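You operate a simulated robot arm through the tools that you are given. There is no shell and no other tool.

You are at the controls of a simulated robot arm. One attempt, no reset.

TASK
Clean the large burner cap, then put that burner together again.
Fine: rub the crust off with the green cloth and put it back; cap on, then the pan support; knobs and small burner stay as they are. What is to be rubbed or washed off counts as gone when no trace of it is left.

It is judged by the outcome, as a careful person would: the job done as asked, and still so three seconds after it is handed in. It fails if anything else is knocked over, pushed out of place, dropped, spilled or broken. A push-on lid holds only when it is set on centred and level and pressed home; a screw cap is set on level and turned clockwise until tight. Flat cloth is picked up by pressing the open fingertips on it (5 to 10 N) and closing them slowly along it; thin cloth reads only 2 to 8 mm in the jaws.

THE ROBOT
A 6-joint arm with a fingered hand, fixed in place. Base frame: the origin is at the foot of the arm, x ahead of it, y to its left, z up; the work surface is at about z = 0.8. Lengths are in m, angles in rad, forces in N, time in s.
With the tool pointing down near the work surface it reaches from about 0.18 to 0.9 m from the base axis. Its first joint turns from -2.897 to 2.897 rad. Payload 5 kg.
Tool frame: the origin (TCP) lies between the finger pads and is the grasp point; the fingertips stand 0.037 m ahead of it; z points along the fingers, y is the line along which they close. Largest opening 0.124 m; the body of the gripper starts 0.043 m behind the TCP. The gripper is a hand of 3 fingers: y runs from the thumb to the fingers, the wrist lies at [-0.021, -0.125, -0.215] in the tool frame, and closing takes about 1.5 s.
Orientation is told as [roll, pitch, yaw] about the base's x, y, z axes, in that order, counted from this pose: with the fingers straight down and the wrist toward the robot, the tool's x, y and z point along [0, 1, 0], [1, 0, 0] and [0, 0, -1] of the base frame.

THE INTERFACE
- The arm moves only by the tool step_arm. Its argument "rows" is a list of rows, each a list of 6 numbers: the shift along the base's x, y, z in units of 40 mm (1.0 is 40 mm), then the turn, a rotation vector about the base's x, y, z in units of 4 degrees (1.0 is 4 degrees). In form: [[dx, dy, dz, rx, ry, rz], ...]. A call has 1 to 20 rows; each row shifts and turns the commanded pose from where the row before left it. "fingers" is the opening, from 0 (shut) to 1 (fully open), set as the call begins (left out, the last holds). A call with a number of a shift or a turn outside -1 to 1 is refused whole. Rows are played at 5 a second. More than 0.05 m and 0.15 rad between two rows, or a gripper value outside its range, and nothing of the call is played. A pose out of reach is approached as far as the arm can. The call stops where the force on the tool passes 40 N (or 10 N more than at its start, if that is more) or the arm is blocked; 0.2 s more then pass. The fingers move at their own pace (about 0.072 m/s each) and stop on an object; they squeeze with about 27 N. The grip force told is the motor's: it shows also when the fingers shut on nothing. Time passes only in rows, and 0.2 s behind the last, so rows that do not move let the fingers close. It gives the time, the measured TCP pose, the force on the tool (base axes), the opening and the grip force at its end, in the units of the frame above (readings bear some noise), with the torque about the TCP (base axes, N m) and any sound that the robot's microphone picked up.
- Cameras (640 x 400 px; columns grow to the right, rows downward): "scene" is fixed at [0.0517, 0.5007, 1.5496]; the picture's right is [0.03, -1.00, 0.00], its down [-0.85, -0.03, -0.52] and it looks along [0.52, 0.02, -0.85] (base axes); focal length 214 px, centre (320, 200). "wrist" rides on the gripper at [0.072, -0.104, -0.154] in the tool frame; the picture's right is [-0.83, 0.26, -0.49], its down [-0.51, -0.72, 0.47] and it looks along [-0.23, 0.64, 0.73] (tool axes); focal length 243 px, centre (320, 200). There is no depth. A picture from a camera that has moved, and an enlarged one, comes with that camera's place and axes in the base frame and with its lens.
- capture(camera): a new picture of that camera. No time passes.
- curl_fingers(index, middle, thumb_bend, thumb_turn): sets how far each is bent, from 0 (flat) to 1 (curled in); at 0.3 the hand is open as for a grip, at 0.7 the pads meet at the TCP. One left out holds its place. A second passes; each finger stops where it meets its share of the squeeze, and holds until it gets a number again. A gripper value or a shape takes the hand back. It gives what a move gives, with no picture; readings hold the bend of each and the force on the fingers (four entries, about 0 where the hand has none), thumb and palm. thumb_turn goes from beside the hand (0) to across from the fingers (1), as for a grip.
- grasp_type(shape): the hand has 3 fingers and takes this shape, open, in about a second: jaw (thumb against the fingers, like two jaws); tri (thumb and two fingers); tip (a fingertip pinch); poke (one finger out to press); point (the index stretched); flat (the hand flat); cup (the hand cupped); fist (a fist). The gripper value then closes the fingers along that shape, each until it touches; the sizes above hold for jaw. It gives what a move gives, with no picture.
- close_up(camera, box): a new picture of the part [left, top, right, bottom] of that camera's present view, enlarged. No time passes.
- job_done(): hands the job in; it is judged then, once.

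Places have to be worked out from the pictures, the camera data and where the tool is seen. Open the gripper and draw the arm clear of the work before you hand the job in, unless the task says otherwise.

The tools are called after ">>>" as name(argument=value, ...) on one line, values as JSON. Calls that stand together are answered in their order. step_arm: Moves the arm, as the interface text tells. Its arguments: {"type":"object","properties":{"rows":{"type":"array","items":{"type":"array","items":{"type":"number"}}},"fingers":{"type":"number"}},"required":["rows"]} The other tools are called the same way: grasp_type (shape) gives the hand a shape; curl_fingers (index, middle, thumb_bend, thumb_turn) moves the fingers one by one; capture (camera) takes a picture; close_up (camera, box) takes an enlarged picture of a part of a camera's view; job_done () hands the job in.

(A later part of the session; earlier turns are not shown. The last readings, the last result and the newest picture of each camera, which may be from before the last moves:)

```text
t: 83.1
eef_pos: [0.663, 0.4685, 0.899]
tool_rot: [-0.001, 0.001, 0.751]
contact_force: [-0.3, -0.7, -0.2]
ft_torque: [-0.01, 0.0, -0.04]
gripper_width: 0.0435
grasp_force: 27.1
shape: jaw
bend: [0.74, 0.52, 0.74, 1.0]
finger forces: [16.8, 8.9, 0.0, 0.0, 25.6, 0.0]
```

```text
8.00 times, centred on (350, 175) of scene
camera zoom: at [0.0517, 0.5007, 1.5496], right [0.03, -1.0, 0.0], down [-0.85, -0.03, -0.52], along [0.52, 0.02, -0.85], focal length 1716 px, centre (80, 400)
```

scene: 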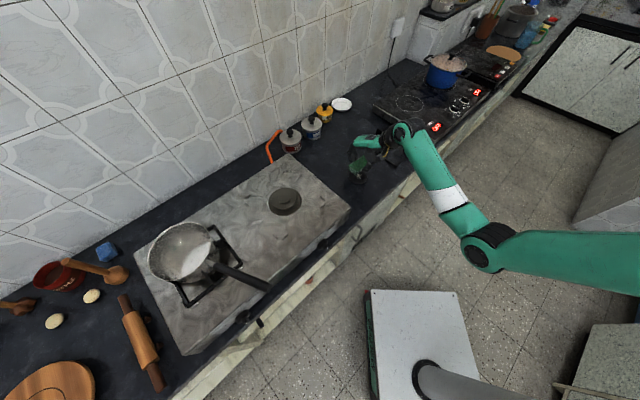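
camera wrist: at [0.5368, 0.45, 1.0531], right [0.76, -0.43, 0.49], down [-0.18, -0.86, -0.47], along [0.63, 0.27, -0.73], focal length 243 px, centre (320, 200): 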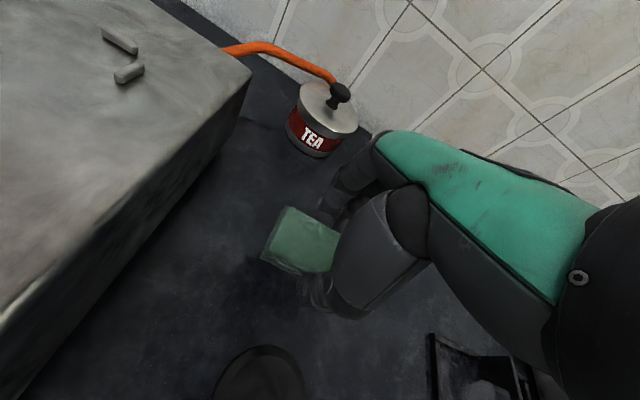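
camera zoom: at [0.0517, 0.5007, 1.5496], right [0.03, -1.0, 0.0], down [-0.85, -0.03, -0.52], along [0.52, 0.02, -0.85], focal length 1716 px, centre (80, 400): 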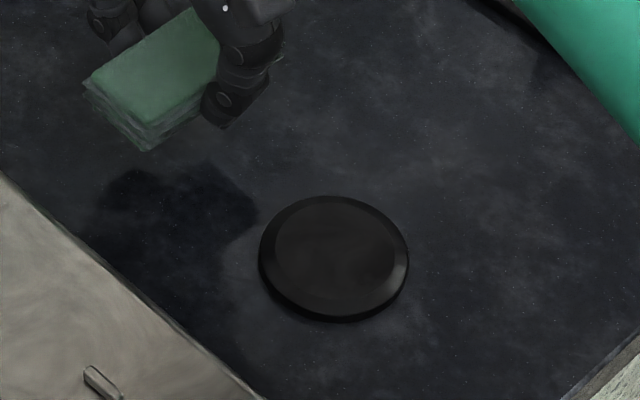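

The cap is clean everywhere, lying near (0.593, 0.383). Now I take the cloth back: turn the hand to about −48° while moving above (0.741, 0.330), the farthest spot where I can set it down flat along its old line.

>>> step_arm(rows=[[0.0975, -0.173, 0, 0, 0, -1], [0.0975, -0.173, 0, 0, 0, -1], [0.0975, -0.173, 0, 0, 0, -1], [0.0975, -0.173, 0, 0, 0, -1], [0.0975, -0.173, 0, 0, 0, -1], [0.0975, -0.173, 0, 0, 0, -1], [0.0975, -0.173, 0, 0, 0, -1], [0.0975, -0.173, 0, 0, 0, -1], [0.0975, -0.173, 0, 0, 0, -1], [0.0975, -0.173, 0, 0, 0, -1], [0.0975, -0.173, 0, 0, 0, -1], [0.0975, -0.173, 0, 0, 0, -1], [0.0975, -0.173, 0, 0, 0, -1], [0.0975, -0.173, 0, 0, 0, -1], [0.0975, -0.173, 0, 0, 0, -1], [0.0975, -0.173, 0, 0, 0, -1], [0.0975, -0.173, 0, 0, 0, -1], [0.0975, -0.173, 0, 0, 0, -1], [0.0975, -0.173, 0, 0, 0, -1], [0.0975, -0.173, 0, 0, 0, -1]])

>>> step_arm(rows=[[0, 0, 0, 0, 0, -0.9], [0, 0, 0, 0, 0, -0.9], [0, 0, 0, 0, 0, -0.9], [0, 0, 0, 0, 0, 0]])

>>> close_up(camera="scene", box=[315, 100, 415, 190])

>>> capture(camera="wrist")

```text
t: 87.3
eef_pos: [0.7409, 0.3312, 0.899]
tool_rot: [0.001, -0.001, -0.647]
contact_force: [-0.2, 0.0, -0.2]
ft_torque: [0.01, -0.01, 0.01]
gripper_width: 0.0433
grasp_force: 26.9
shape: jaw
bend: [0.74, 0.52, 0.74, 1.0]
finger forces: [16.9, 8.9, 0.1, 0.0, 25.7, 0.0]
```

```text
t: 88.3
eef_pos: [0.7416, 0.3305, 0.8989]
tool_rot: [0.001, 0.001, -0.836]
contact_force: [-0.5, -0.3, -0.6]
ft_torque: [0.05, -0.02, 0.0]
gripper_width: 0.0434
grasp_force: 27.1
shape: jaw
bend: [0.74, 0.52, 0.74, 1.0]
finger forces: [16.7, 8.9, 0.0, 0.0, 25.7, 0.0]
```

```text
4.44 times, centred on (365, 145) of scene
camera zoom: at [0.0517, 0.5007, 1.5496], right [0.03, -1.0, 0.0], down [-0.85, -0.03, -0.52], along [0.52, 0.02, -0.85], focal length 953 px, centre (120, 444)
```

zoom: 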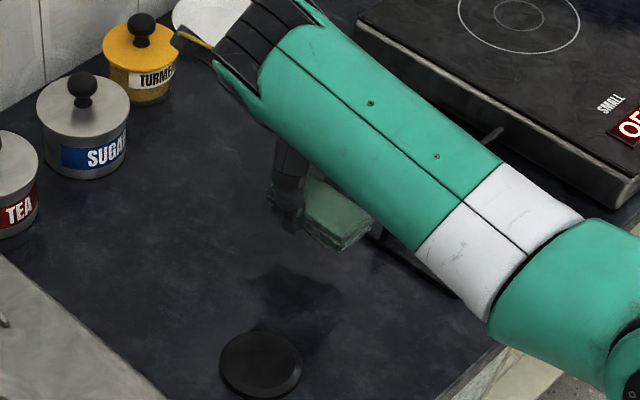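

```text
taken
camera wrist: at [0.7241, 0.4558, 1.0525], right [-0.44, -0.75, 0.49], down [-0.86, 0.2, -0.47], along [0.26, -0.63, -0.73], focal length 243 px, centre (320, 200)
```

wrist: 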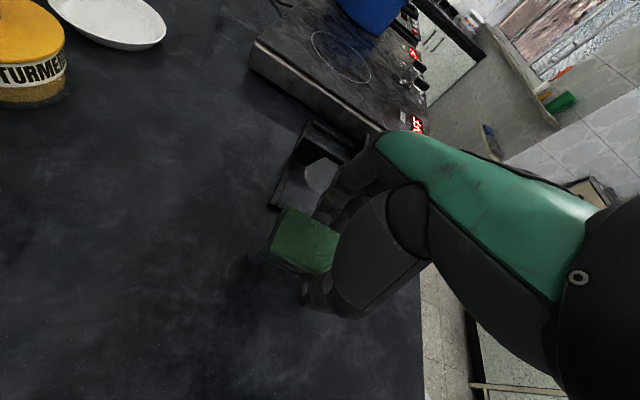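

The cloth is above the set-down spot with the right direction. I correct 7 mm sideways onto its old line and lower to the counter.

>>> step_arm(rows=[[-0.06, 0.06, -0.4, 0, 0, 0], [-0.06, 0.06, -0.4, 0, 0, 0], [0, 0, -0.35, 0, 0, 0], [0, 0, -0.17, 0, 0, 0], [0, 0, 0, 0, 0, 0]])

>>> step_arm(rows=[[0, 0, -0.04, 0, 0, 0], [0, 0, 0, 0, 0, 0]])

```text
t: 89.5
eef_pos: [0.7366, 0.3344, 0.8458]
tool_rot: [-0.002, 0.0, -0.835]
contact_force: [0.4, -0.3, 0.0]
ft_torque: [0.0, -0.01, -0.03]
gripper_width: 0.0438
grasp_force: 27.5
shape: jaw
bend: [0.74, 0.52, 0.74, 1.0]
finger forces: [16.8, 9.0, 0.1, 0.0, 25.7, 0.0]
```

```text
t: 90.1
eef_pos: [0.7361, 0.3344, 0.8455]
tool_rot: [0.0, 0.0, -0.833]
contact_force: [0.5, -0.3, -0.2]
ft_torque: [0.02, -0.01, 0.03]
gripper_width: 0.0437
grasp_force: 26.6
shape: jaw
bend: [0.74, 0.52, 0.74, 1.0]
finger forces: [16.8, 9.0, 0.0, 0.0, 25.6, 0.0]
```

No contact yet; I go down 2–3 mm more.

>>> step_arm(rows=[[0, 0, -0.03, 0, 0, 0], [0, 0, -0.03, 0, 0, 0], [0, 0, 0, 0, 0, 0]])

```text
t: 90.9
eef_pos: [0.737, 0.3354, 0.8419]
tool_rot: [0.0, 0.0, -0.835]
contact_force: [-0.7, 0.1, -0.6]
ft_torque: [-0.01, 0.01, -0.02]
gripper_width: 0.0434
grasp_force: 27.3
shape: jaw
bend: [0.74, 0.52, 0.74, 1.0]
finger forces: [16.8, 8.8, 0.0, 0.1, 25.7, 0.0]
```

Still no contact at 0.842; another 1.5 mm.

>>> step_arm(rows=[[0, 0, -0.02, 0, 0, 0], [0, 0, -0.02, 0, 0, 0], [0, 0, 0, 0, 0, 0]])

```text
t: 91.7
eef_pos: [0.7362, 0.3352, 0.8412]
tool_rot: [0.002, 0.0, -0.837]
contact_force: [-1.5, -0.8, 6.1]
ft_torque: [-0.05, -0.05, -0.01]
gripper_width: 0.0436
grasp_force: 27.4
shape: jaw
bend: [0.74, 0.52, 0.74, 1.0]
finger forces: [17.0, 9.1, 0.1, 0.0, 26.4, 0.0]
```

The cloth rests on the counter (6 N). I open the fingers moderately and lift straight up.

>>> step_arm(rows=[[0, 0, 0.02, 0, 0, 0], [0, 0, 0, 0, 0, 0], [0, 0, 0, 0, 0, 0], [0, 0, 0, 0, 0, 0], [0, 0, 0.3, 0, 0, 0], [0, 0, 0.5, 0, 0, 0], [0, 0, 0.8, 0, 0, 0], [0, 0, 0.8, 0, 0, 0], [0, 0, 0, 0, 0, 0]], fingers=0.57)

>>> close_up(camera="scene", box=[315, 100, 415, 190])

>>> capture(camera="wrist")

```text
t: 93.7
eef_pos: [0.7371, 0.335, 0.9378]
tool_rot: [0.002, -0.001, -0.837]
contact_force: [0.5, -0.1, 0.6]
ft_torque: [0.01, -0.01, -0.01]
gripper_width: 0.0698
grasp_force: 0.0
shape: jaw
bend: [0.73, 0.42, 0.66, 1.0]
finger forces: [0.0, 0.0, 0.1, 0.0, 0.1, 0.1]
```

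```text
4.44 times, centred on (365, 145) of scene
camera zoom: at [0.0517, 0.5007, 1.5496], right [0.03, -1.0, 0.0], down [-0.85, -0.03, -0.52], along [0.52, 0.02, -0.85], focal length 953 px, centre (120, 444)
```

zoom: 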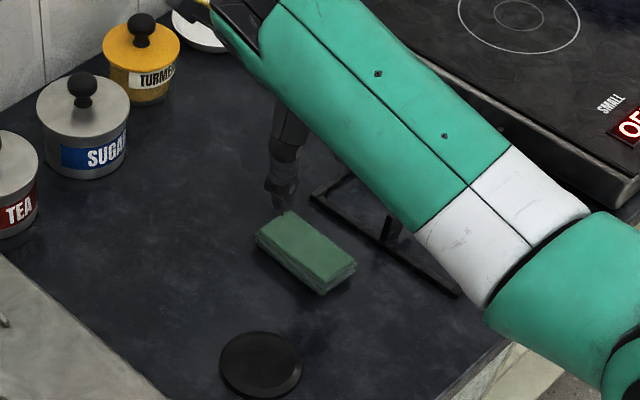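

```text
taken
camera wrist: at [0.72, 0.4608, 1.0913], right [-0.44, -0.75, 0.49], down [-0.86, 0.19, -0.47], along [0.26, -0.63, -0.73], focal length 243 px, centre (320, 200)
```

wrist: 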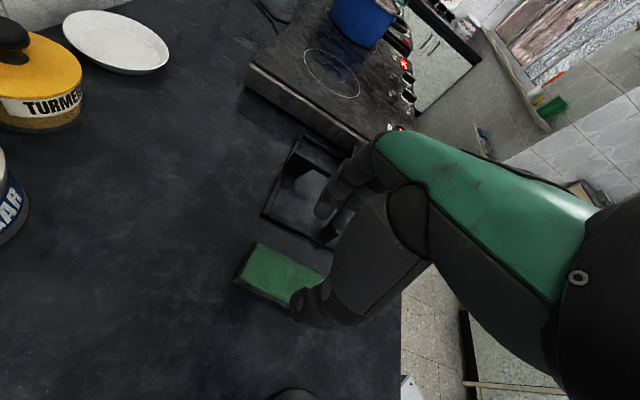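

The cloth lies flat at about (0.738, 0.335). Next I close the hand, turn it to +42° and go behind the cloth's near end to slide it the remaining ~11 cm back to its old place.

>>> step_arm(rows=[[-0.096, -0.0875, 0, 0, 0, 1], [-0.096, -0.0875, 0, 0, 0, 1], [-0.096, -0.0875, 0, 0, 0, 1], [-0.096, -0.0875, 0, 0, 0, 1], [-0.096, -0.0875, 0, 0, 0, 1], [-0.096, -0.0875, 0, 0, 0, 1], [-0.096, -0.0875, 0, 0, 0, 1], [-0.096, -0.0875, 0, 0, 0, 1], [-0.096, -0.0875, 0, 0, 0, 1], [-0.096, -0.0875, 0, 0, 0, 1], [-0.096, -0.0875, 0, 0, 0, 1], [-0.096, -0.0875, 0, 0, 0, 1], [-0.096, -0.0875, 0, 0, 0, 1], [-0.096, -0.0875, 0, 0, 0, 1], [-0.096, -0.0875, 0, 0, 0, 1], [-0.096, -0.0875, 0, 0, 0, 1], [-0.096, -0.0875, 0, 0, 0, 1], [-0.096, -0.0875, 0, 0, 0, 1], [-0.096, -0.0875, 0, 0, 0, 1], [-0.096, -0.0875, 0, 0, 0, 1]], fingers=0)

>>> step_arm(rows=[[0, 0, 0, 0, 0, 1], [0, 0, 0, 0, 0, 1], [0, 0, 0, 0, 0, 0.5], [0, 0, 0, 0, 0, 0]])

>>> capture(camera="wrist")

>>> close_up(camera="scene", box=[315, 100, 415, 190])

```text
t: 97.9
eef_pos: [0.6607, 0.2644, 0.9377]
tool_rot: [0.0, -0.001, 0.56]
contact_force: [0.1, -0.5, 0.3]
ft_torque: [0.01, 0.0, 0.03]
gripper_width: 0.0
grasp_force: 27.6
shape: jaw
bend: [0.7, 0.7, 0.57, 1.0]
finger forces: [0.1, 0.0, 0.0, 0.1, 0.0, 0.1]
```

```text
t: 98.9
eef_pos: [0.6601, 0.265, 0.9374]
tool_rot: [0.001, 0.0, 0.736]
contact_force: [0.1, 0.0, -0.3]
ft_torque: [-0.04, 0.03, -0.01]
gripper_width: 0.0
grasp_force: 27.3
shape: jaw
bend: [0.7, 0.7, 0.57, 1.0]
finger forces: [0.1, 0.0, 0.1, 0.1, 0.1, 0.1]
```

```text
taken
camera wrist: at [0.534, 0.248, 1.0912], right [0.75, -0.44, 0.49], down [-0.19, -0.86, -0.47], along [0.63, 0.26, -0.73], focal length 243 px, centre (320, 200)
```

wrist: 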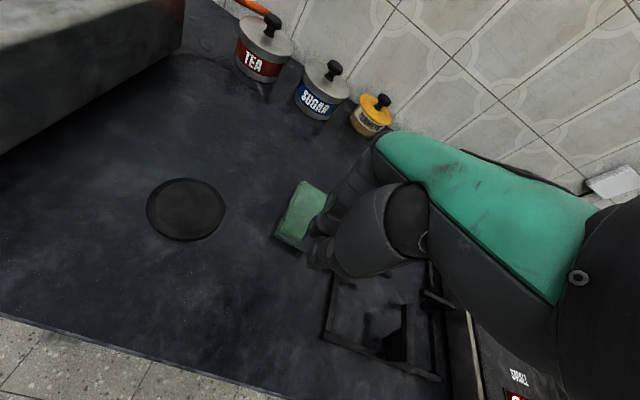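

```text
4.44 times, centred on (365, 145) of scene
camera zoom: at [0.0517, 0.5007, 1.5496], right [0.03, -1.0, 0.0], down [-0.85, -0.03, -0.52], along [0.52, 0.02, -0.85], focal length 953 px, centre (120, 444)
```

zoom: 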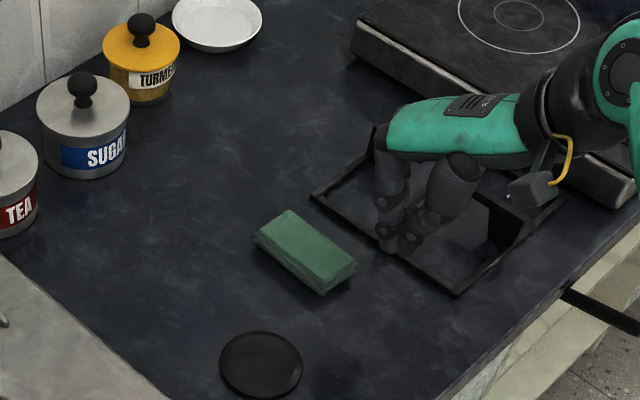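

The closed fingers are behind the cloth's near end. I lower them to just above the counter at TCP (0.672, 0.279, 0.845).

>>> step_arm(rows=[[0.1, 0.117, -0.77, 0, 0, 0], [0.1, 0.117, -0.77, 0, 0, 0], [0.1, 0.117, -0.72, 0, 0, 0], [0, 0, 0, 0, 0, 0]])

>>> capture(camera="wrist")

>>> close_up(camera="scene", box=[325, 120, 395, 190])

```text
t: 99.9
eef_pos: [0.6718, 0.2786, 0.8469]
tool_rot: [0.0, 0.0, 0.737]
contact_force: [0.6, 0.0, -0.9]
ft_torque: [0.02, 0.02, 0.04]
gripper_width: 0.0
grasp_force: 26.7
shape: jaw
bend: [0.7, 0.7, 0.57, 1.0]
finger forces: [0.0, 0.1, 0.0, 0.1, 0.0, 0.1]
```

```text
taken
camera wrist: at [0.5456, 0.2621, 1.0009], right [0.75, -0.44, 0.49], down [-0.19, -0.86, -0.47], along [0.63, 0.26, -0.73], focal length 243 px, centre (320, 200)
```

wrist: 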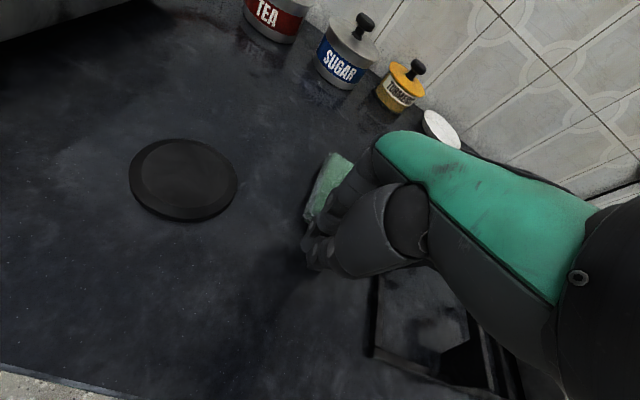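

```text
5.71 times, centred on (360, 155) of scene
camera zoom: at [0.0517, 0.5007, 1.5496], right [0.03, -1.0, 0.0], down [-0.85, -0.03, -0.52], along [0.52, 0.02, -0.85], focal length 1226 px, centre (91, 457)
```

zoom: 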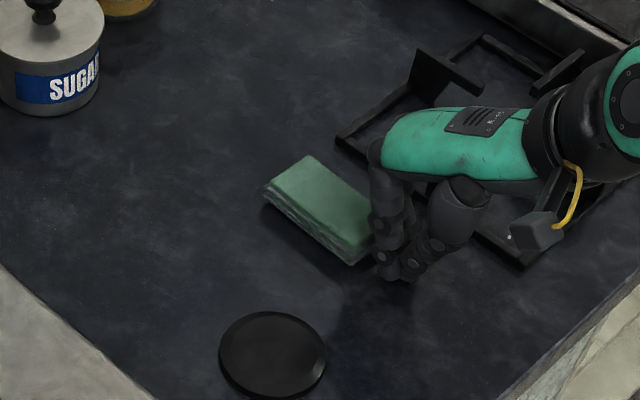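

The fingers stand right behind the cloth's near end. I push 6 cm along its line and look.

>>> step_arm(rows=[[0.2, 0.17, 0, 0, 0, 0], [0.2, 0.17, 0, 0, 0, 0], [0.2, 0.17, 0, 0, 0, 0], [0.2, 0.17, 0, 0, 0, 0], [0.2, 0.17, 0, 0, 0, 0], [0.2, 0.17, 0, 0, 0, 0], [0, 0, 0, 0, 0, 0]])

>>> capture(camera="wrist")

>>> close_up(camera="scene", box=[310, 90, 400, 180])

```text
t: 101.5
eef_pos: [0.7201, 0.3191, 0.847]
tool_rot: [0.001, 0.0, 0.733]
contact_force: [-0.2, 0.5, 0.6]
ft_torque: [-0.01, -0.04, -0.02]
gripper_width: 0.0001
grasp_force: 26.5
shape: jaw
bend: [0.7, 0.7, 0.57, 1.0]
finger forces: [0.1, 0.3, 0.1, 0.0, 0.1, 0.0]
```

```text
taken
camera wrist: at [0.5936, 0.3036, 1.0008], right [0.75, -0.44, 0.49], down [-0.19, -0.86, -0.47], along [0.63, 0.26, -0.73], focal length 243 px, centre (320, 200)
```

wrist: 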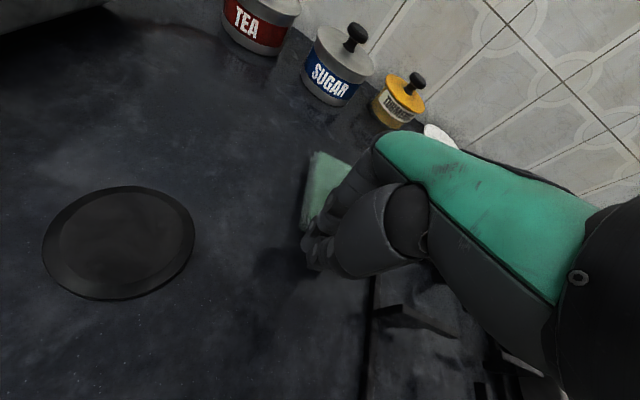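

```text
4.44 times, centred on (355, 135) of scene
camera zoom: at [0.0517, 0.5007, 1.5496], right [0.03, -1.0, 0.0], down [-0.85, -0.03, -0.52], along [0.52, 0.02, -0.85], focal length 953 px, centre (164, 489)
```

zoom: 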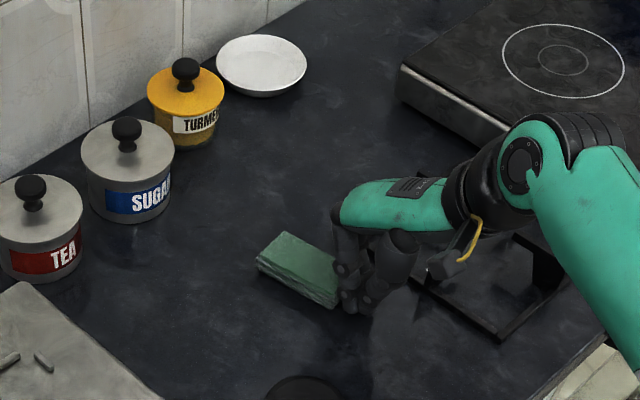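

The cloth is moving but turned some 12° counter-clockwise, since I pushed right of its middle. I back off, shift about 22 mm to the left and push again to turn it back.

>>> step_arm(rows=[[-0.38, -0.33, 0, 0, 0, 0], [-0.37, 0.41, 0, 0, 0, 0], [0.23, 0.21, 0, 0, 0, 0], [0.23, 0.21, 0, 0, 0, 0], [0.23, 0.21, 0, 0, 0, 0], [0, 0, 0, 0, 0, 0]])

>>> close_up(camera="scene", box=[310, 90, 400, 180])

>>> capture(camera="wrist")

```text
t: 102.9
eef_pos: [0.7178, 0.3488, 0.8475]
tool_rot: [0.002, 0.0, 0.736]
contact_force: [0.7, -0.4, 0.5]
ft_torque: [0.0, 0.01, 0.0]
gripper_width: 0.0002
grasp_force: 26.9
shape: jaw
bend: [0.7, 0.7, 0.57, 1.0]
finger forces: [0.0, 0.1, 0.0, 0.0, 0.0, 0.1]
```

```text
4.44 times, centred on (355, 135) of scene
camera zoom: at [0.0517, 0.5007, 1.5496], right [0.03, -1.0, 0.0], down [-0.85, -0.03, -0.52], along [0.52, 0.02, -0.85], focal length 953 px, centre (164, 489)
```

zoom: 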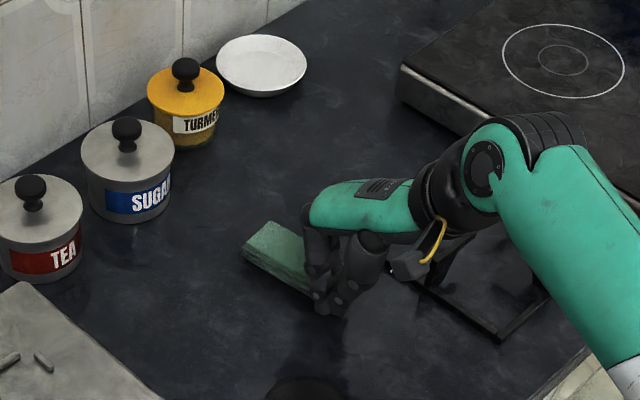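

```text
taken
camera wrist: at [0.5912, 0.3318, 1.001], right [0.75, -0.44, 0.49], down [-0.19, -0.86, -0.47], along [0.63, 0.26, -0.73], focal length 243 px, centre (320, 200)
```

wrist: 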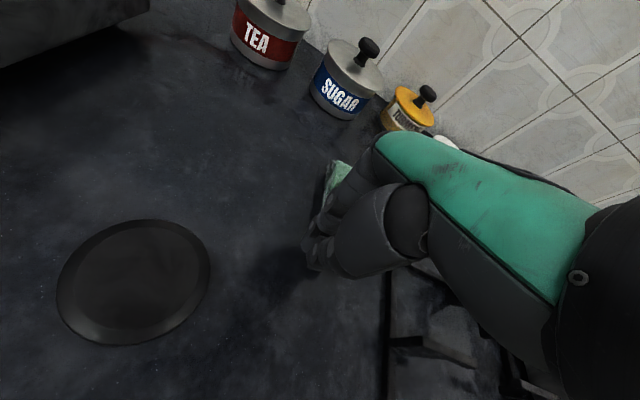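

I zoom in on the cloth to judge its angle and where the fingers touch it.

>>> close_up(camera="scene", box=[328, 125, 368, 165])

```text
10.00 times, centred on (348, 145) of scene
camera zoom: at [0.0517, 0.5007, 1.5496], right [0.03, -1.0, 0.0], down [-0.85, -0.03, -0.52], along [0.52, 0.02, -0.85], focal length 2145 px, centre (40, 750)
```

zoom: 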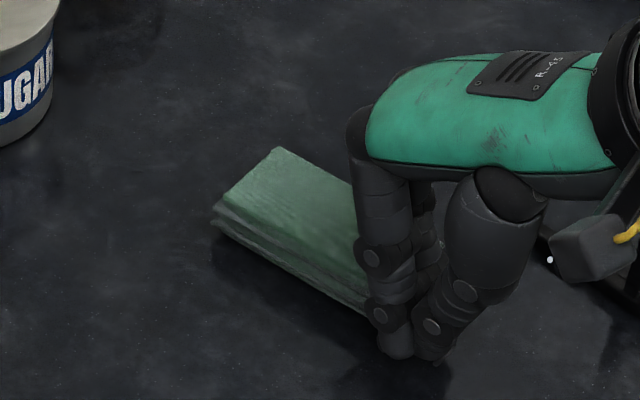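

The cloth points about 53° instead of 42°, and the left finger is at its near-left corner, so pushing straight on will turn it back. I push 2 cm further.

>>> step_arm(rows=[[0.186, 0.167, 0, 0, 0, 0], [0.186, 0.167, 0, 0, 0, 0], [0, 0, 0, 0, 0, 0]])

>>> close_up(camera="scene", box=[328, 125, 368, 165])

```text
t: 103.7
eef_pos: [0.732, 0.361, 0.8475]
tool_rot: [-0.001, 0.0, 0.734]
contact_force: [-0.2, -0.4, -0.4]
ft_torque: [0.0, 0.0, -0.03]
gripper_width: 0.0
grasp_force: 27.5
shape: jaw
bend: [0.7, 0.7, 0.57, 1.0]
finger forces: [0.0, 0.3, 0.0, 0.0, 0.0, 0.0]
```

```text
10.00 times, centred on (348, 145) of scene
camera zoom: at [0.0517, 0.5007, 1.5496], right [0.03, -1.0, 0.0], down [-0.85, -0.03, -0.52], along [0.52, 0.02, -0.85], focal length 2145 px, centre (40, 750)
```

zoom: 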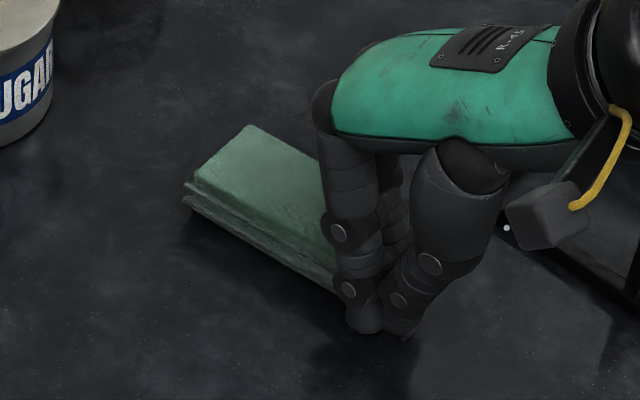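

It slid on almost to its old place (centre off by about 1 cm) but still points 52°. I back off, shift 13 mm left and push the near-left corner about 14 mm to turn it.

>>> step_arm(rows=[[-0.28, -0.25, 0, 0, 0, 0], [-0.22, 0.24, 0, 0, 0, 0], [0.18, 0.162, 0, 0, 0, 0], [0.18, 0.162, 0, 0, 0, 0], [0.18, 0.162, 0, 0, 0, 0], [0, 0, 0, 0, 0, 0]])

>>> close_up(camera="scene", box=[328, 125, 368, 165])

```text
t: 105.1
eef_pos: [0.7346, 0.3811, 0.8479]
tool_rot: [0.001, 0.001, 0.736]
contact_force: [0.4, 0.6, 0.5]
ft_torque: [0.04, 0.0, 0.0]
gripper_width: 0.0
grasp_force: 26.7
shape: jaw
bend: [0.7, 0.7, 0.57, 1.0]
finger forces: [0.1, 0.3, 0.0, 0.1, 0.0, 0.1]
```

```text
10.00 times, centred on (348, 145) of scene
camera zoom: at [0.0517, 0.5007, 1.5496], right [0.03, -1.0, 0.0], down [-0.85, -0.03, -0.52], along [0.52, 0.02, -0.85], focal length 2145 px, centre (40, 750)
```

zoom: 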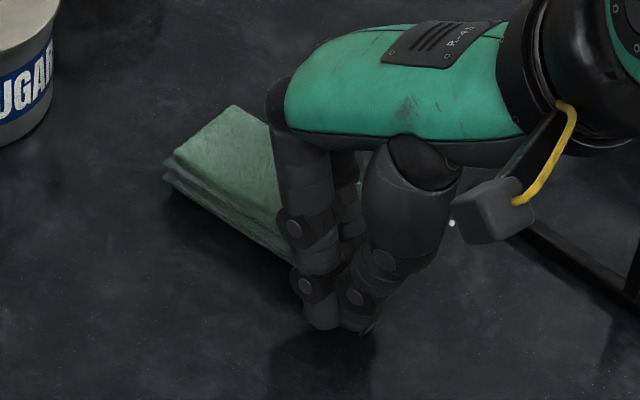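

The cloth's centre is now within about 1 cm of where it was, about 8° turned. I back off, raise the hand and check it against the first picture.

>>> step_arm(rows=[[-0.5, -0.45, 0, 0, 0, 0], [-0.3, -0.3, 0.6, 0, 0, 0], [0, 0, 0.8, 0, 0, 0], [-0.5, -0.5, 0.8, 0, 0, 0], [-0.8, -0.8, 0.5, 0, 0, 0], [-0.8, -0.8, 0, 0, 0, 0], [0, 0, 0, 0, 0, 0]], fingers=1)

>>> close_up(camera="scene", box=[240, 80, 460, 220])

>>> capture(camera="wrist")

```text
t: 106.7
eef_pos: [0.6181, 0.2679, 0.9572]
tool_rot: [-0.001, -0.001, 0.733]
contact_force: [-0.1, 0.6, 0.2]
ft_torque: [-0.04, 0.0, 0.01]
gripper_width: 0.1239
grasp_force: 0.0
shape: jaw
bend: [0.3, 0.3, 0.3, 0.98]
finger forces: [0.1, 0.0, 0.0, 0.0, 0.0, 0.0]
```

```text
2.86 times, centred on (350, 150) of scene
camera zoom: at [0.0517, 0.5007, 1.5496], right [0.03, -1.0, 0.0], down [-0.85, -0.03, -0.52], along [0.52, 0.02, -0.85], focal length 613 px, centre (234, 343)
```

zoom: 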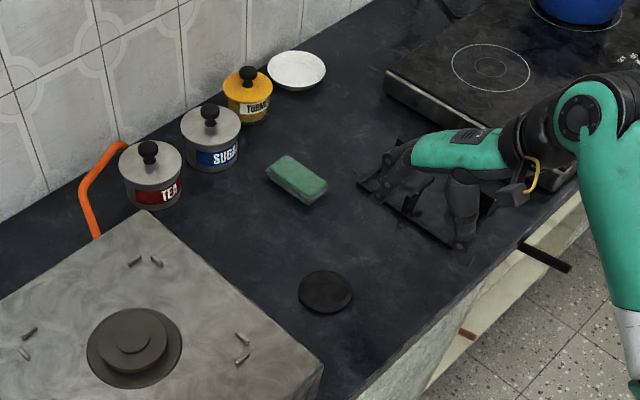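

```text
taken
camera wrist: at [0.4918, 0.2509, 1.11], right [0.75, -0.44, 0.49], down [-0.19, -0.86, -0.47], along [0.63, 0.26, -0.73], focal length 243 px, centre (320, 200)
```

wrist: 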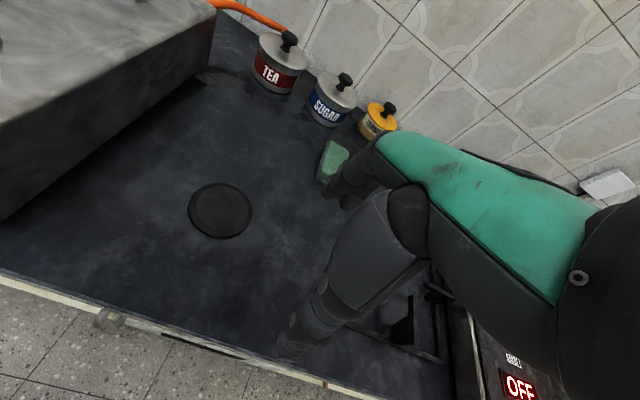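

The cloth is back within about 1.5 cm of its first place and everything else is undisturbed. Now I look at the burner from close by before fetching the cap, moving above the stove's right end at a safe height.

>>> step_arm(rows=[[-0.286, 0.936, 0.3, 0, 0, 0], [-0.286, 0.936, 0.3, 0, 0, 0], [-0.286, 0.936, 0.2, 0, 0, 0], [-0.286, 0.936, 0.2, 0, 0, 0], [-0.286, 0.936, 0, 0, 0, 0], [-0.286, 0.936, 0, 0, 0, 0], [-0.286, 0.936, 0, 0, 0, 0], [0, 0, 0, 0, 0, 0]])

>>> capture(camera="wrist")

>>> close_up(camera="scene", box=[230, 150, 350, 250])

```text
t: 108.5
eef_pos: [0.5394, 0.5291, 0.9969]
tool_rot: [0.0, 0.0, 0.735]
contact_force: [0.6, 0.3, -0.4]
ft_torque: [0.02, 0.01, 0.01]
gripper_width: 0.1236
grasp_force: 0.0
shape: jaw
bend: [0.3, 0.3, 0.3, 0.98]
finger forces: [0.0, 0.0, 0.0, 0.1, 0.1, 0.1]
```

```text
taken
camera wrist: at [0.4115, 0.513, 1.1503], right [0.75, -0.44, 0.49], down [-0.2, -0.86, -0.47], along [0.63, 0.26, -0.73], focal length 243 px, centre (320, 200)
```

wrist: 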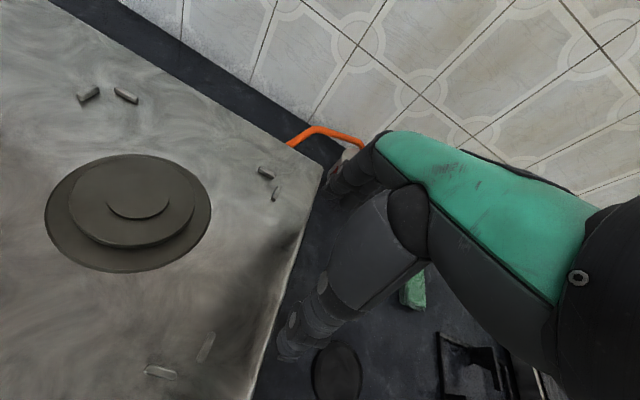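

```text
4.00 times, centred on (290, 200) of scene
camera zoom: at [0.0517, 0.5007, 1.5496], right [0.03, -1.0, 0.0], down [-0.85, -0.03, -0.52], along [0.52, 0.02, -0.85], focal length 858 px, centre (440, 200)
```

zoom: 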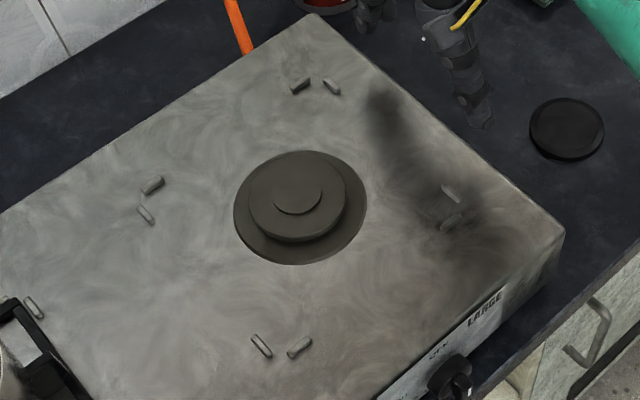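

The burner is well seen: a round plate, a raised head and a small boss on it. I enlarge both views to measure its centre and height.

>>> close_up(camera="wrist", box=[20, 110, 240, 300])

>>> close_up(camera="scene", box=[270, 175, 325, 225])

```text
2.11 times, centred on (130, 205) of wrist
camera zoom: at [0.4115, 0.513, 1.1503], right [0.75, -0.44, 0.49], down [-0.2, -0.86, -0.47], along [0.63, 0.26, -0.73], focal length 511 px, centre (720, 190)
```

zoom: 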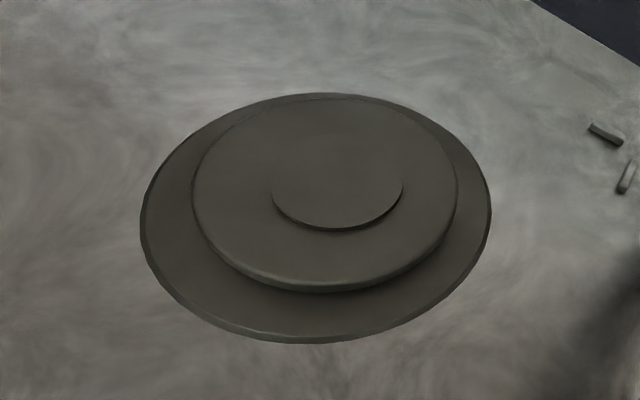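

```text
8.00 times, centred on (298, 200) of scene
camera zoom: at [0.0517, 0.5007, 1.5496], right [0.03, -1.0, 0.0], down [-0.85, -0.03, -0.52], along [0.52, 0.02, -0.85], focal length 1716 px, centre (500, 200)
```

zoom: 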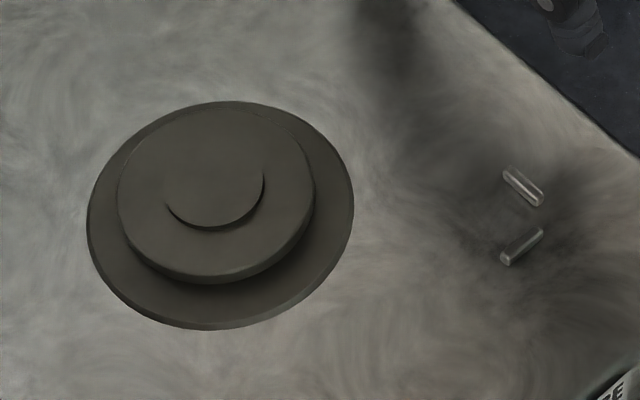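

From the two views the burner axis is near (0.429, 0.636), plate top z ≈ 0.909, head top z ≈ 0.928 (radius 42 mm) with a small boss (radius 25 mm). Now I go above the cap, near (0.594, 0.381), with the jaws pre-set to about 95 mm.

>>> step_arm(rows=[[0.34, -0.925, 0, 0, 0, 0], [0.34, -0.925, 0, 0, 0, 0], [0.34, -0.925, -0.4, 0, 0, 0], [0.34, -0.925, -0.6, 0, 0, 0], [0, 0, -0.65, 0, 0, 0], [0, 0, -0.65, 0, 0, 0], [0, 0, 0, 0, 0, 0]], fingers=0.77)

>>> capture(camera="wrist")

>>> close_up(camera="scene", box=[325, 145, 385, 205])

```text
t: 110.1
eef_pos: [0.5927, 0.38, 0.9028]
tool_rot: [-0.001, -0.002, 0.737]
contact_force: [-0.2, 0.7, 0.2]
ft_torque: [-0.03, -0.01, 0.02]
gripper_width: 0.096
grasp_force: 0.0
shape: jaw
bend: [0.27, 0.35, 0.53, 0.99]
finger forces: [0.1, 0.1, 0.0, 0.0, 0.1, 0.0]
```

```text
taken
camera wrist: at [0.4659, 0.3637, 1.0569], right [0.75, -0.44, 0.49], down [-0.19, -0.86, -0.47], along [0.63, 0.26, -0.73], focal length 243 px, centre (320, 200)
```

wrist: 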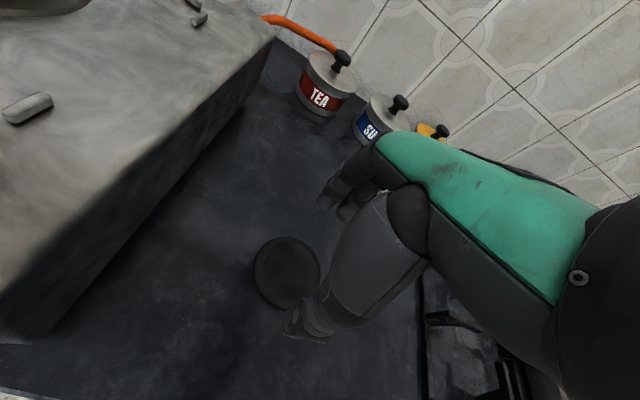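

```text
6.67 times, centred on (355, 175) of scene
camera zoom: at [0.0517, 0.5007, 1.5496], right [0.03, -1.0, 0.0], down [-0.85, -0.03, -0.52], along [0.52, 0.02, -0.85], focal length 1430 px, centre (87, 367)
```

zoom: 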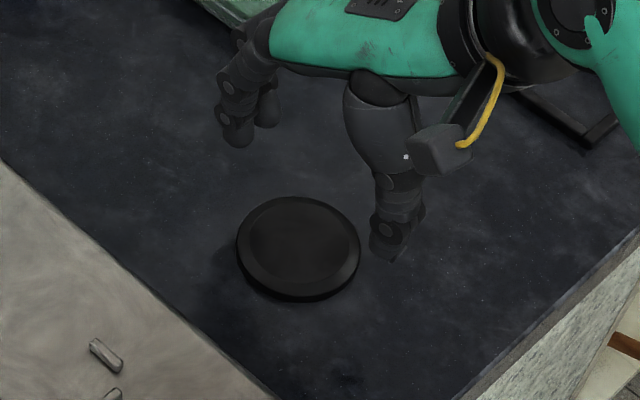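

I enlarge the wrist view of the cap to measure its centre exactly relative to the hand.

>>> close_up(camera="wrist", box=[230, 210, 370, 340])

```text
3.08 times, centred on (300, 275) of wrist
camera zoom: at [0.4659, 0.3637, 1.0569], right [0.75, -0.44, 0.49], down [-0.19, -0.86, -0.47], along [0.63, 0.26, -0.73], focal length 746 px, centre (382, -31)
```

zoom: 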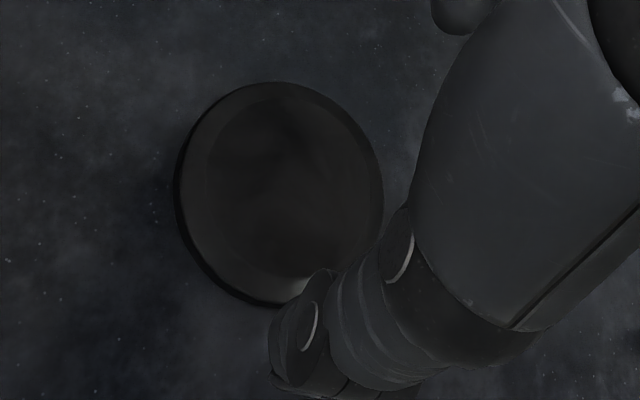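

The cap's centre fits to (0.595, 0.382), practically under the hand. I lower to just above the counter around it.

>>> step_arm(rows=[[0.03, 0.025, -0.5, 0, 0, 0], [0.03, 0.025, -0.5, 0, 0, 0], [0, 0, -0.4, 0, 0, 0], [0, 0, 0, 0, 0, 0]])

>>> close_up(camera="wrist", box=[230, 150, 400, 340])

>>> close_up(camera="scene", box=[325, 145, 385, 205])

```text
t: 111.1
eef_pos: [0.5961, 0.3812, 0.8477]
tool_rot: [0.0, 0.0, 0.735]
contact_force: [-0.1, 1.1, -0.4]
ft_torque: [0.01, 0.0, -0.01]
gripper_width: 0.0957
grasp_force: 0.1
shape: jaw
bend: [0.27, 0.35, 0.53, 0.99]
finger forces: [0.1, 0.1, 0.1, 0.1, 0.0, 0.0]
```

```text
2.11 times, centred on (315, 245) of wrist
camera zoom: at [0.4689, 0.3648, 1.001], right [0.75, -0.44, 0.49], down [-0.19, -0.86, -0.47], along [0.63, 0.26, -0.73], focal length 511 px, centre (330, 105)
```

zoom: 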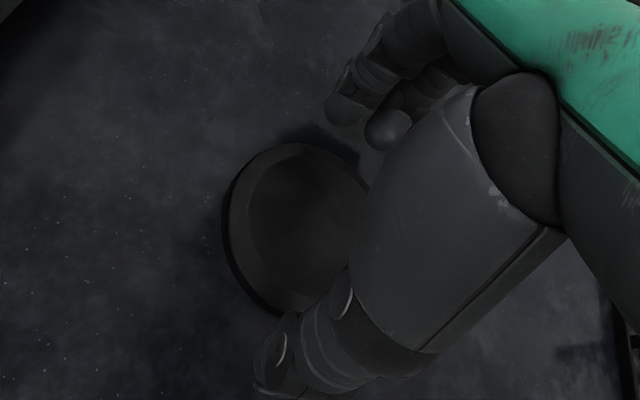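

```text
6.67 times, centred on (355, 175) of scene
camera zoom: at [0.0517, 0.5007, 1.5496], right [0.03, -1.0, 0.0], down [-0.85, -0.03, -0.52], along [0.52, 0.02, -0.85], focal length 1430 px, centre (87, 367)
```

zoom: 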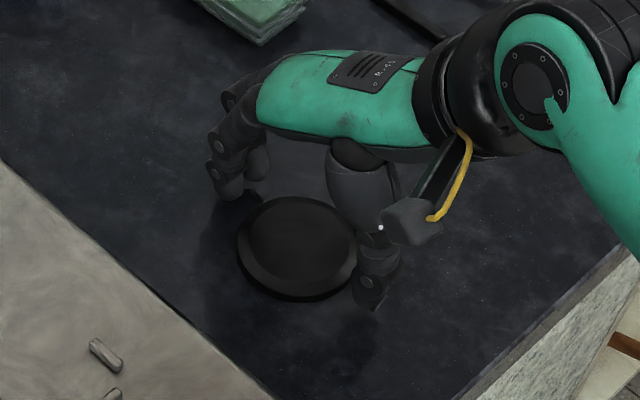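

The fingers and thumb straddle the cap. I lower in small steps until a tip just touches the counter.

>>> step_arm(rows=[[0, 0, -0.05, 0, 0, 0], [0, 0, -0.05, 0, 0, 0], [0, 0, 0, 0, 0, 0]])

>>> step_arm(rows=[[0, 0, -0.04, 0, 0, 0], [0, 0, -0.03, 0, 0, 0], [0, 0, 0, 0, 0, 0]])

```text
t: 111.9
eef_pos: [0.5963, 0.3819, 0.8422]
tool_rot: [0.001, 0.001, 0.737]
contact_force: [0.0, 0.6, 0.3]
ft_torque: [-0.01, 0.04, 0.0]
gripper_width: 0.0959
grasp_force: 0.0
shape: jaw
bend: [0.27, 0.35, 0.53, 0.99]
finger forces: [0.0, 0.0, 0.0, 0.1, 0.0, 0.0]
```

```text
t: 112.7
eef_pos: [0.5956, 0.3817, 0.8403]
tool_rot: [0.001, -0.001, 0.737]
contact_force: [0.1, -0.5, 0.9]
ft_torque: [0.04, -0.04, -0.02]
gripper_width: 0.0957
grasp_force: 0.1
shape: jaw
bend: [0.27, 0.35, 0.53, 0.99]
finger forces: [0.0, 0.0, 0.0, 0.1, 0.1, 0.0]
```

Still free at 0.840. I go down two more millimetres at a time.

>>> step_arm(rows=[[0, 0, -0.03, 0, 0, 0], [0, 0, -0.03, 0, 0, 0], [0, 0, 0, 0, 0, 0]])

```text
t: 113.5
eef_pos: [0.595, 0.3825, 0.8374]
tool_rot: [0.0, -0.001, 0.734]
contact_force: [-0.2, 0.7, 3.4]
ft_torque: [0.13, -0.1, 0.03]
gripper_width: 0.0956
grasp_force: 0.0
shape: jaw
bend: [0.27, 0.35, 0.53, 0.99]
finger forces: [0.0, 2.8, 0.0, 0.1, 0.1, 0.0]
```

The middle finger just touches the counter (2.8 N). I raise about 1.5 mm and close on the cap's rim.

>>> step_arm(rows=[[0, 0, 0.05, 0, 0, 0], [0, 0, 0, 0, 0, 0], [0, 0, 0, 0, 0, 0], [0, 0, 0, 0, 0, 0], [0, 0, 0, 0, 0, 0], [0, 0, 0, 0, 0, 0], [0, 0, 0, 0, 0, 0]], fingers=0)

>>> close_up(camera="scene", box=[325, 145, 385, 205])

>>> close_up(camera="wrist", box=[230, 150, 400, 340])

```text
t: 115.1
eef_pos: [0.5964, 0.3816, 0.8404]
tool_rot: [-0.001, -0.001, 0.734]
contact_force: [-1.2, -0.6, -0.8]
ft_torque: [0.0, 0.02, 0.01]
gripper_width: 0.0698
grasp_force: 27.1
shape: jaw
bend: [0.73, 0.41, 0.68, 1.0]
finger forces: [19.1, 3.7, 0.1, 0.0, 22.1, 0.1]
```

```text
6.67 times, centred on (355, 175) of scene
camera zoom: at [0.0517, 0.5007, 1.5496], right [0.03, -1.0, 0.0], down [-0.85, -0.03, -0.52], along [0.52, 0.02, -0.85], focal length 1430 px, centre (87, 367)
```

zoom: 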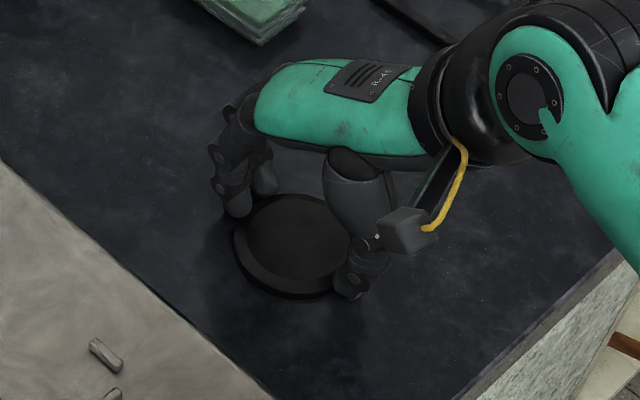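

```text
2.11 times, centred on (315, 245) of wrist
camera zoom: at [0.4689, 0.3654, 0.9937], right [0.75, -0.44, 0.49], down [-0.19, -0.86, -0.47], along [0.63, 0.26, -0.73], focal length 511 px, centre (330, 105)
```

zoom: 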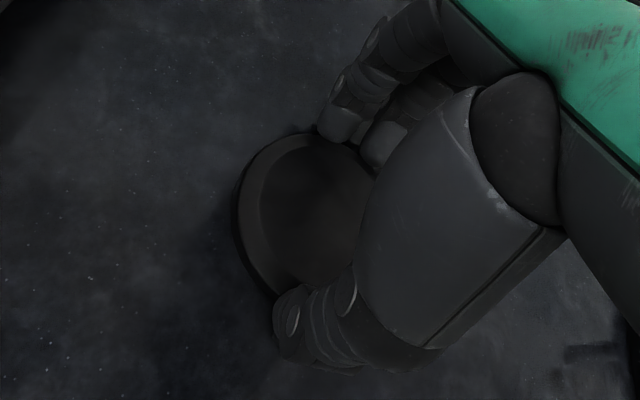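

The cap is held off-centre: almost all load is on the index and the width (70 mm) is a chord, since the finger pair sits about 1 cm to the −x side of the TCP. I open, shift 11 mm along the tool's x, and close again.

>>> step_arm(rows=[[0, 0, 0, 0, 0, 0], [0, 0, 0, 0, 0, 0], [0, 0, 0, 0, 0, 0], [-0.095, 0.102, 0, 0, 0, 0], [-0.095, 0.102, 0, 0, 0, 0], [0, 0, 0, 0, 0, 0]], fingers=0.77)

>>> close_up(camera="wrist", box=[230, 150, 400, 340])

>>> close_up(camera="scene", box=[325, 145, 385, 205])

```text
t: 116.5
eef_pos: [0.5889, 0.3903, 0.8399]
tool_rot: [0.001, 0.001, 0.734]
contact_force: [-0.5, -0.8, 0.5]
ft_torque: [0.01, 0.02, 0.0]
gripper_width: 0.0953
grasp_force: 0.1
shape: jaw
bend: [0.27, 0.35, 0.53, 0.99]
finger forces: [0.0, 0.0, 0.0, 0.0, 0.1, 0.0]
```

```text
2.11 times, centred on (315, 245) of wrist
camera zoom: at [0.4613, 0.3738, 0.9934], right [0.75, -0.44, 0.49], down [-0.19, -0.86, -0.47], along [0.63, 0.26, -0.73], focal length 511 px, centre (330, 105)
```

zoom: 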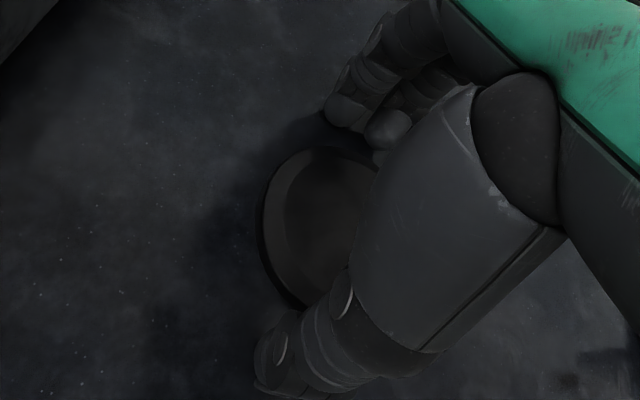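

```text
6.67 times, centred on (355, 175) of scene
camera zoom: at [0.0517, 0.5007, 1.5496], right [0.03, -1.0, 0.0], down [-0.85, -0.03, -0.52], along [0.52, 0.02, -0.85], focal length 1430 px, centre (87, 367)
```

zoom: 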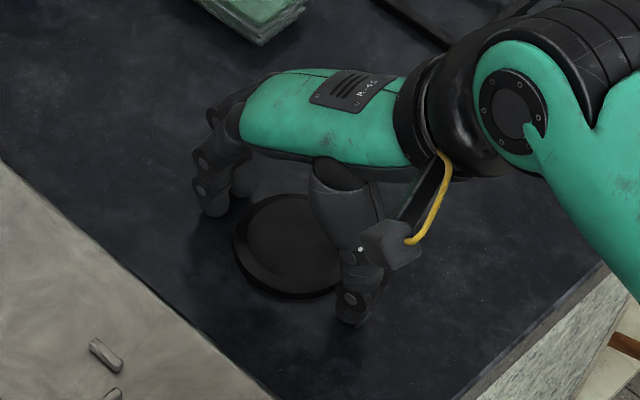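

The finger–thumb line now runs through the cap's middle. I close again.

>>> step_arm(rows=[[0, 0, -0.02, 0, 0, 0], [0, 0, 0, 0, 0, 0], [0, 0, 0, 0, 0, 0], [0, 0, 0, 0, 0, 0], [0, 0, 0, 0, 0, 0], [0, 0, 0, 0, 0, 0], [0, 0, 0, 0, 0, 0]], fingers=0)

>>> close_up(camera="wrist", box=[230, 150, 400, 340])

>>> close_up(camera="scene", box=[325, 145, 385, 205])

```text
t: 118.1
eef_pos: [0.5883, 0.3901, 0.8384]
tool_rot: [0.0, -0.003, 0.736]
contact_force: [0.1, 2.6, 4.2]
ft_torque: [0.0, 0.09, -0.04]
gripper_width: 0.0665
grasp_force: 27.1
shape: jaw
bend: [0.74, 0.42, 0.67, 1.0]
finger forces: [13.8, 9.3, 0.1, 0.0, 22.4, 0.0]
```

```text
2.11 times, centred on (315, 245) of wrist
camera zoom: at [0.4611, 0.374, 0.9931], right [0.75, -0.44, 0.49], down [-0.19, -0.86, -0.47], along [0.63, 0.26, -0.73], focal length 511 px, centre (330, 105)
```

zoom: 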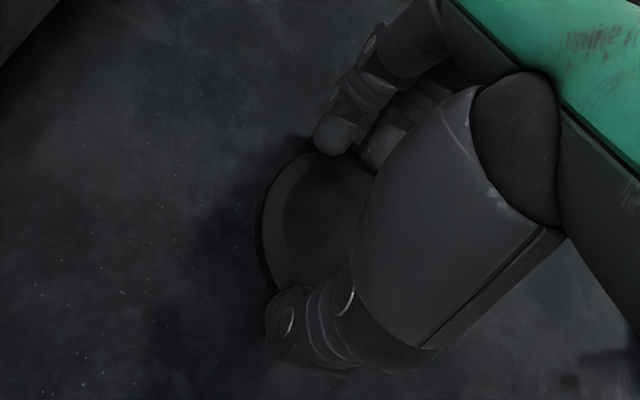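

```text
6.67 times, centred on (355, 175) of scene
camera zoom: at [0.0517, 0.5007, 1.5496], right [0.03, -1.0, 0.0], down [-0.85, -0.03, -0.52], along [0.52, 0.02, -0.85], focal length 1430 px, centre (87, 367)
```

zoom: 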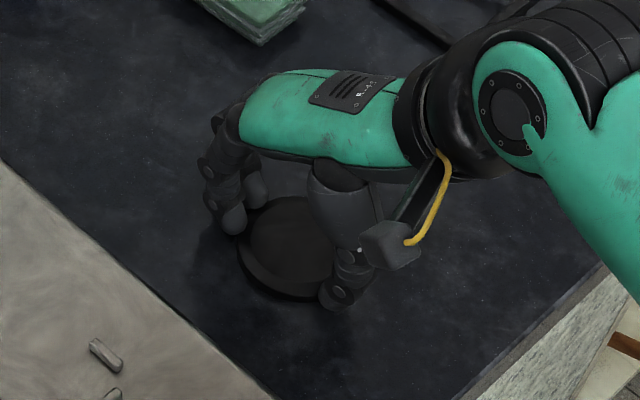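

Both fingers and the thumb are now well loaded (13.8/9.3/22.4 N). I lift 12 mm slowly and check whether the cap rises level with the hand.

>>> step_arm(rows=[[0, 0, 0.1, 0, 0, 0], [0, 0, 0.1, 0, 0, 0], [0, 0, 0.15, 0, 0, 0], [0, 0, 0, 0, 0, 0]])

>>> close_up(camera="scene", box=[330, 150, 380, 200])

>>> close_up(camera="wrist", box=[230, 150, 400, 340])

```text
t: 119.1
eef_pos: [0.5874, 0.3911, 0.8536]
tool_rot: [0.0, -0.001, 0.735]
contact_force: [-0.3, -0.4, 0.1]
ft_torque: [0.01, 0.01, 0.02]
gripper_width: 0.0428
grasp_force: 26.7
shape: jaw
bend: [0.76, 0.48, 0.79, 1.0]
finger forces: [0.0, 0.1, 0.1, 0.0, 0.1, 0.1]
```

```text
8.00 times, centred on (355, 175) of scene
camera zoom: at [0.0517, 0.5007, 1.5496], right [0.03, -1.0, 0.0], down [-0.85, -0.03, -0.52], along [0.52, 0.02, -0.85], focal length 1716 px, centre (40, 400)
```

zoom: 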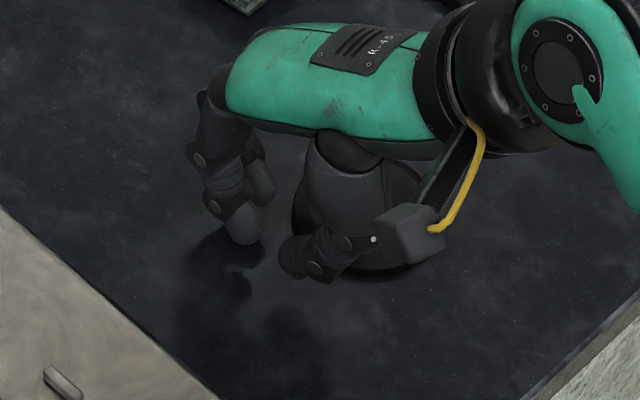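

```text
2.11 times, centred on (315, 245) of wrist
camera zoom: at [0.461, 0.3741, 1.007], right [0.75, -0.44, 0.49], down [-0.19, -0.86, -0.47], along [0.63, 0.26, -0.73], focal length 511 px, centre (330, 105)
```

zoom: 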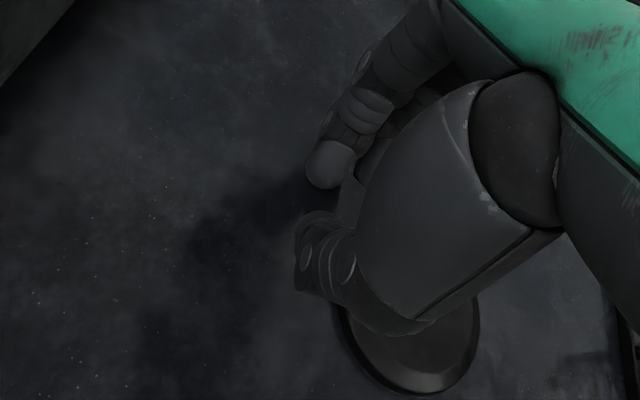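

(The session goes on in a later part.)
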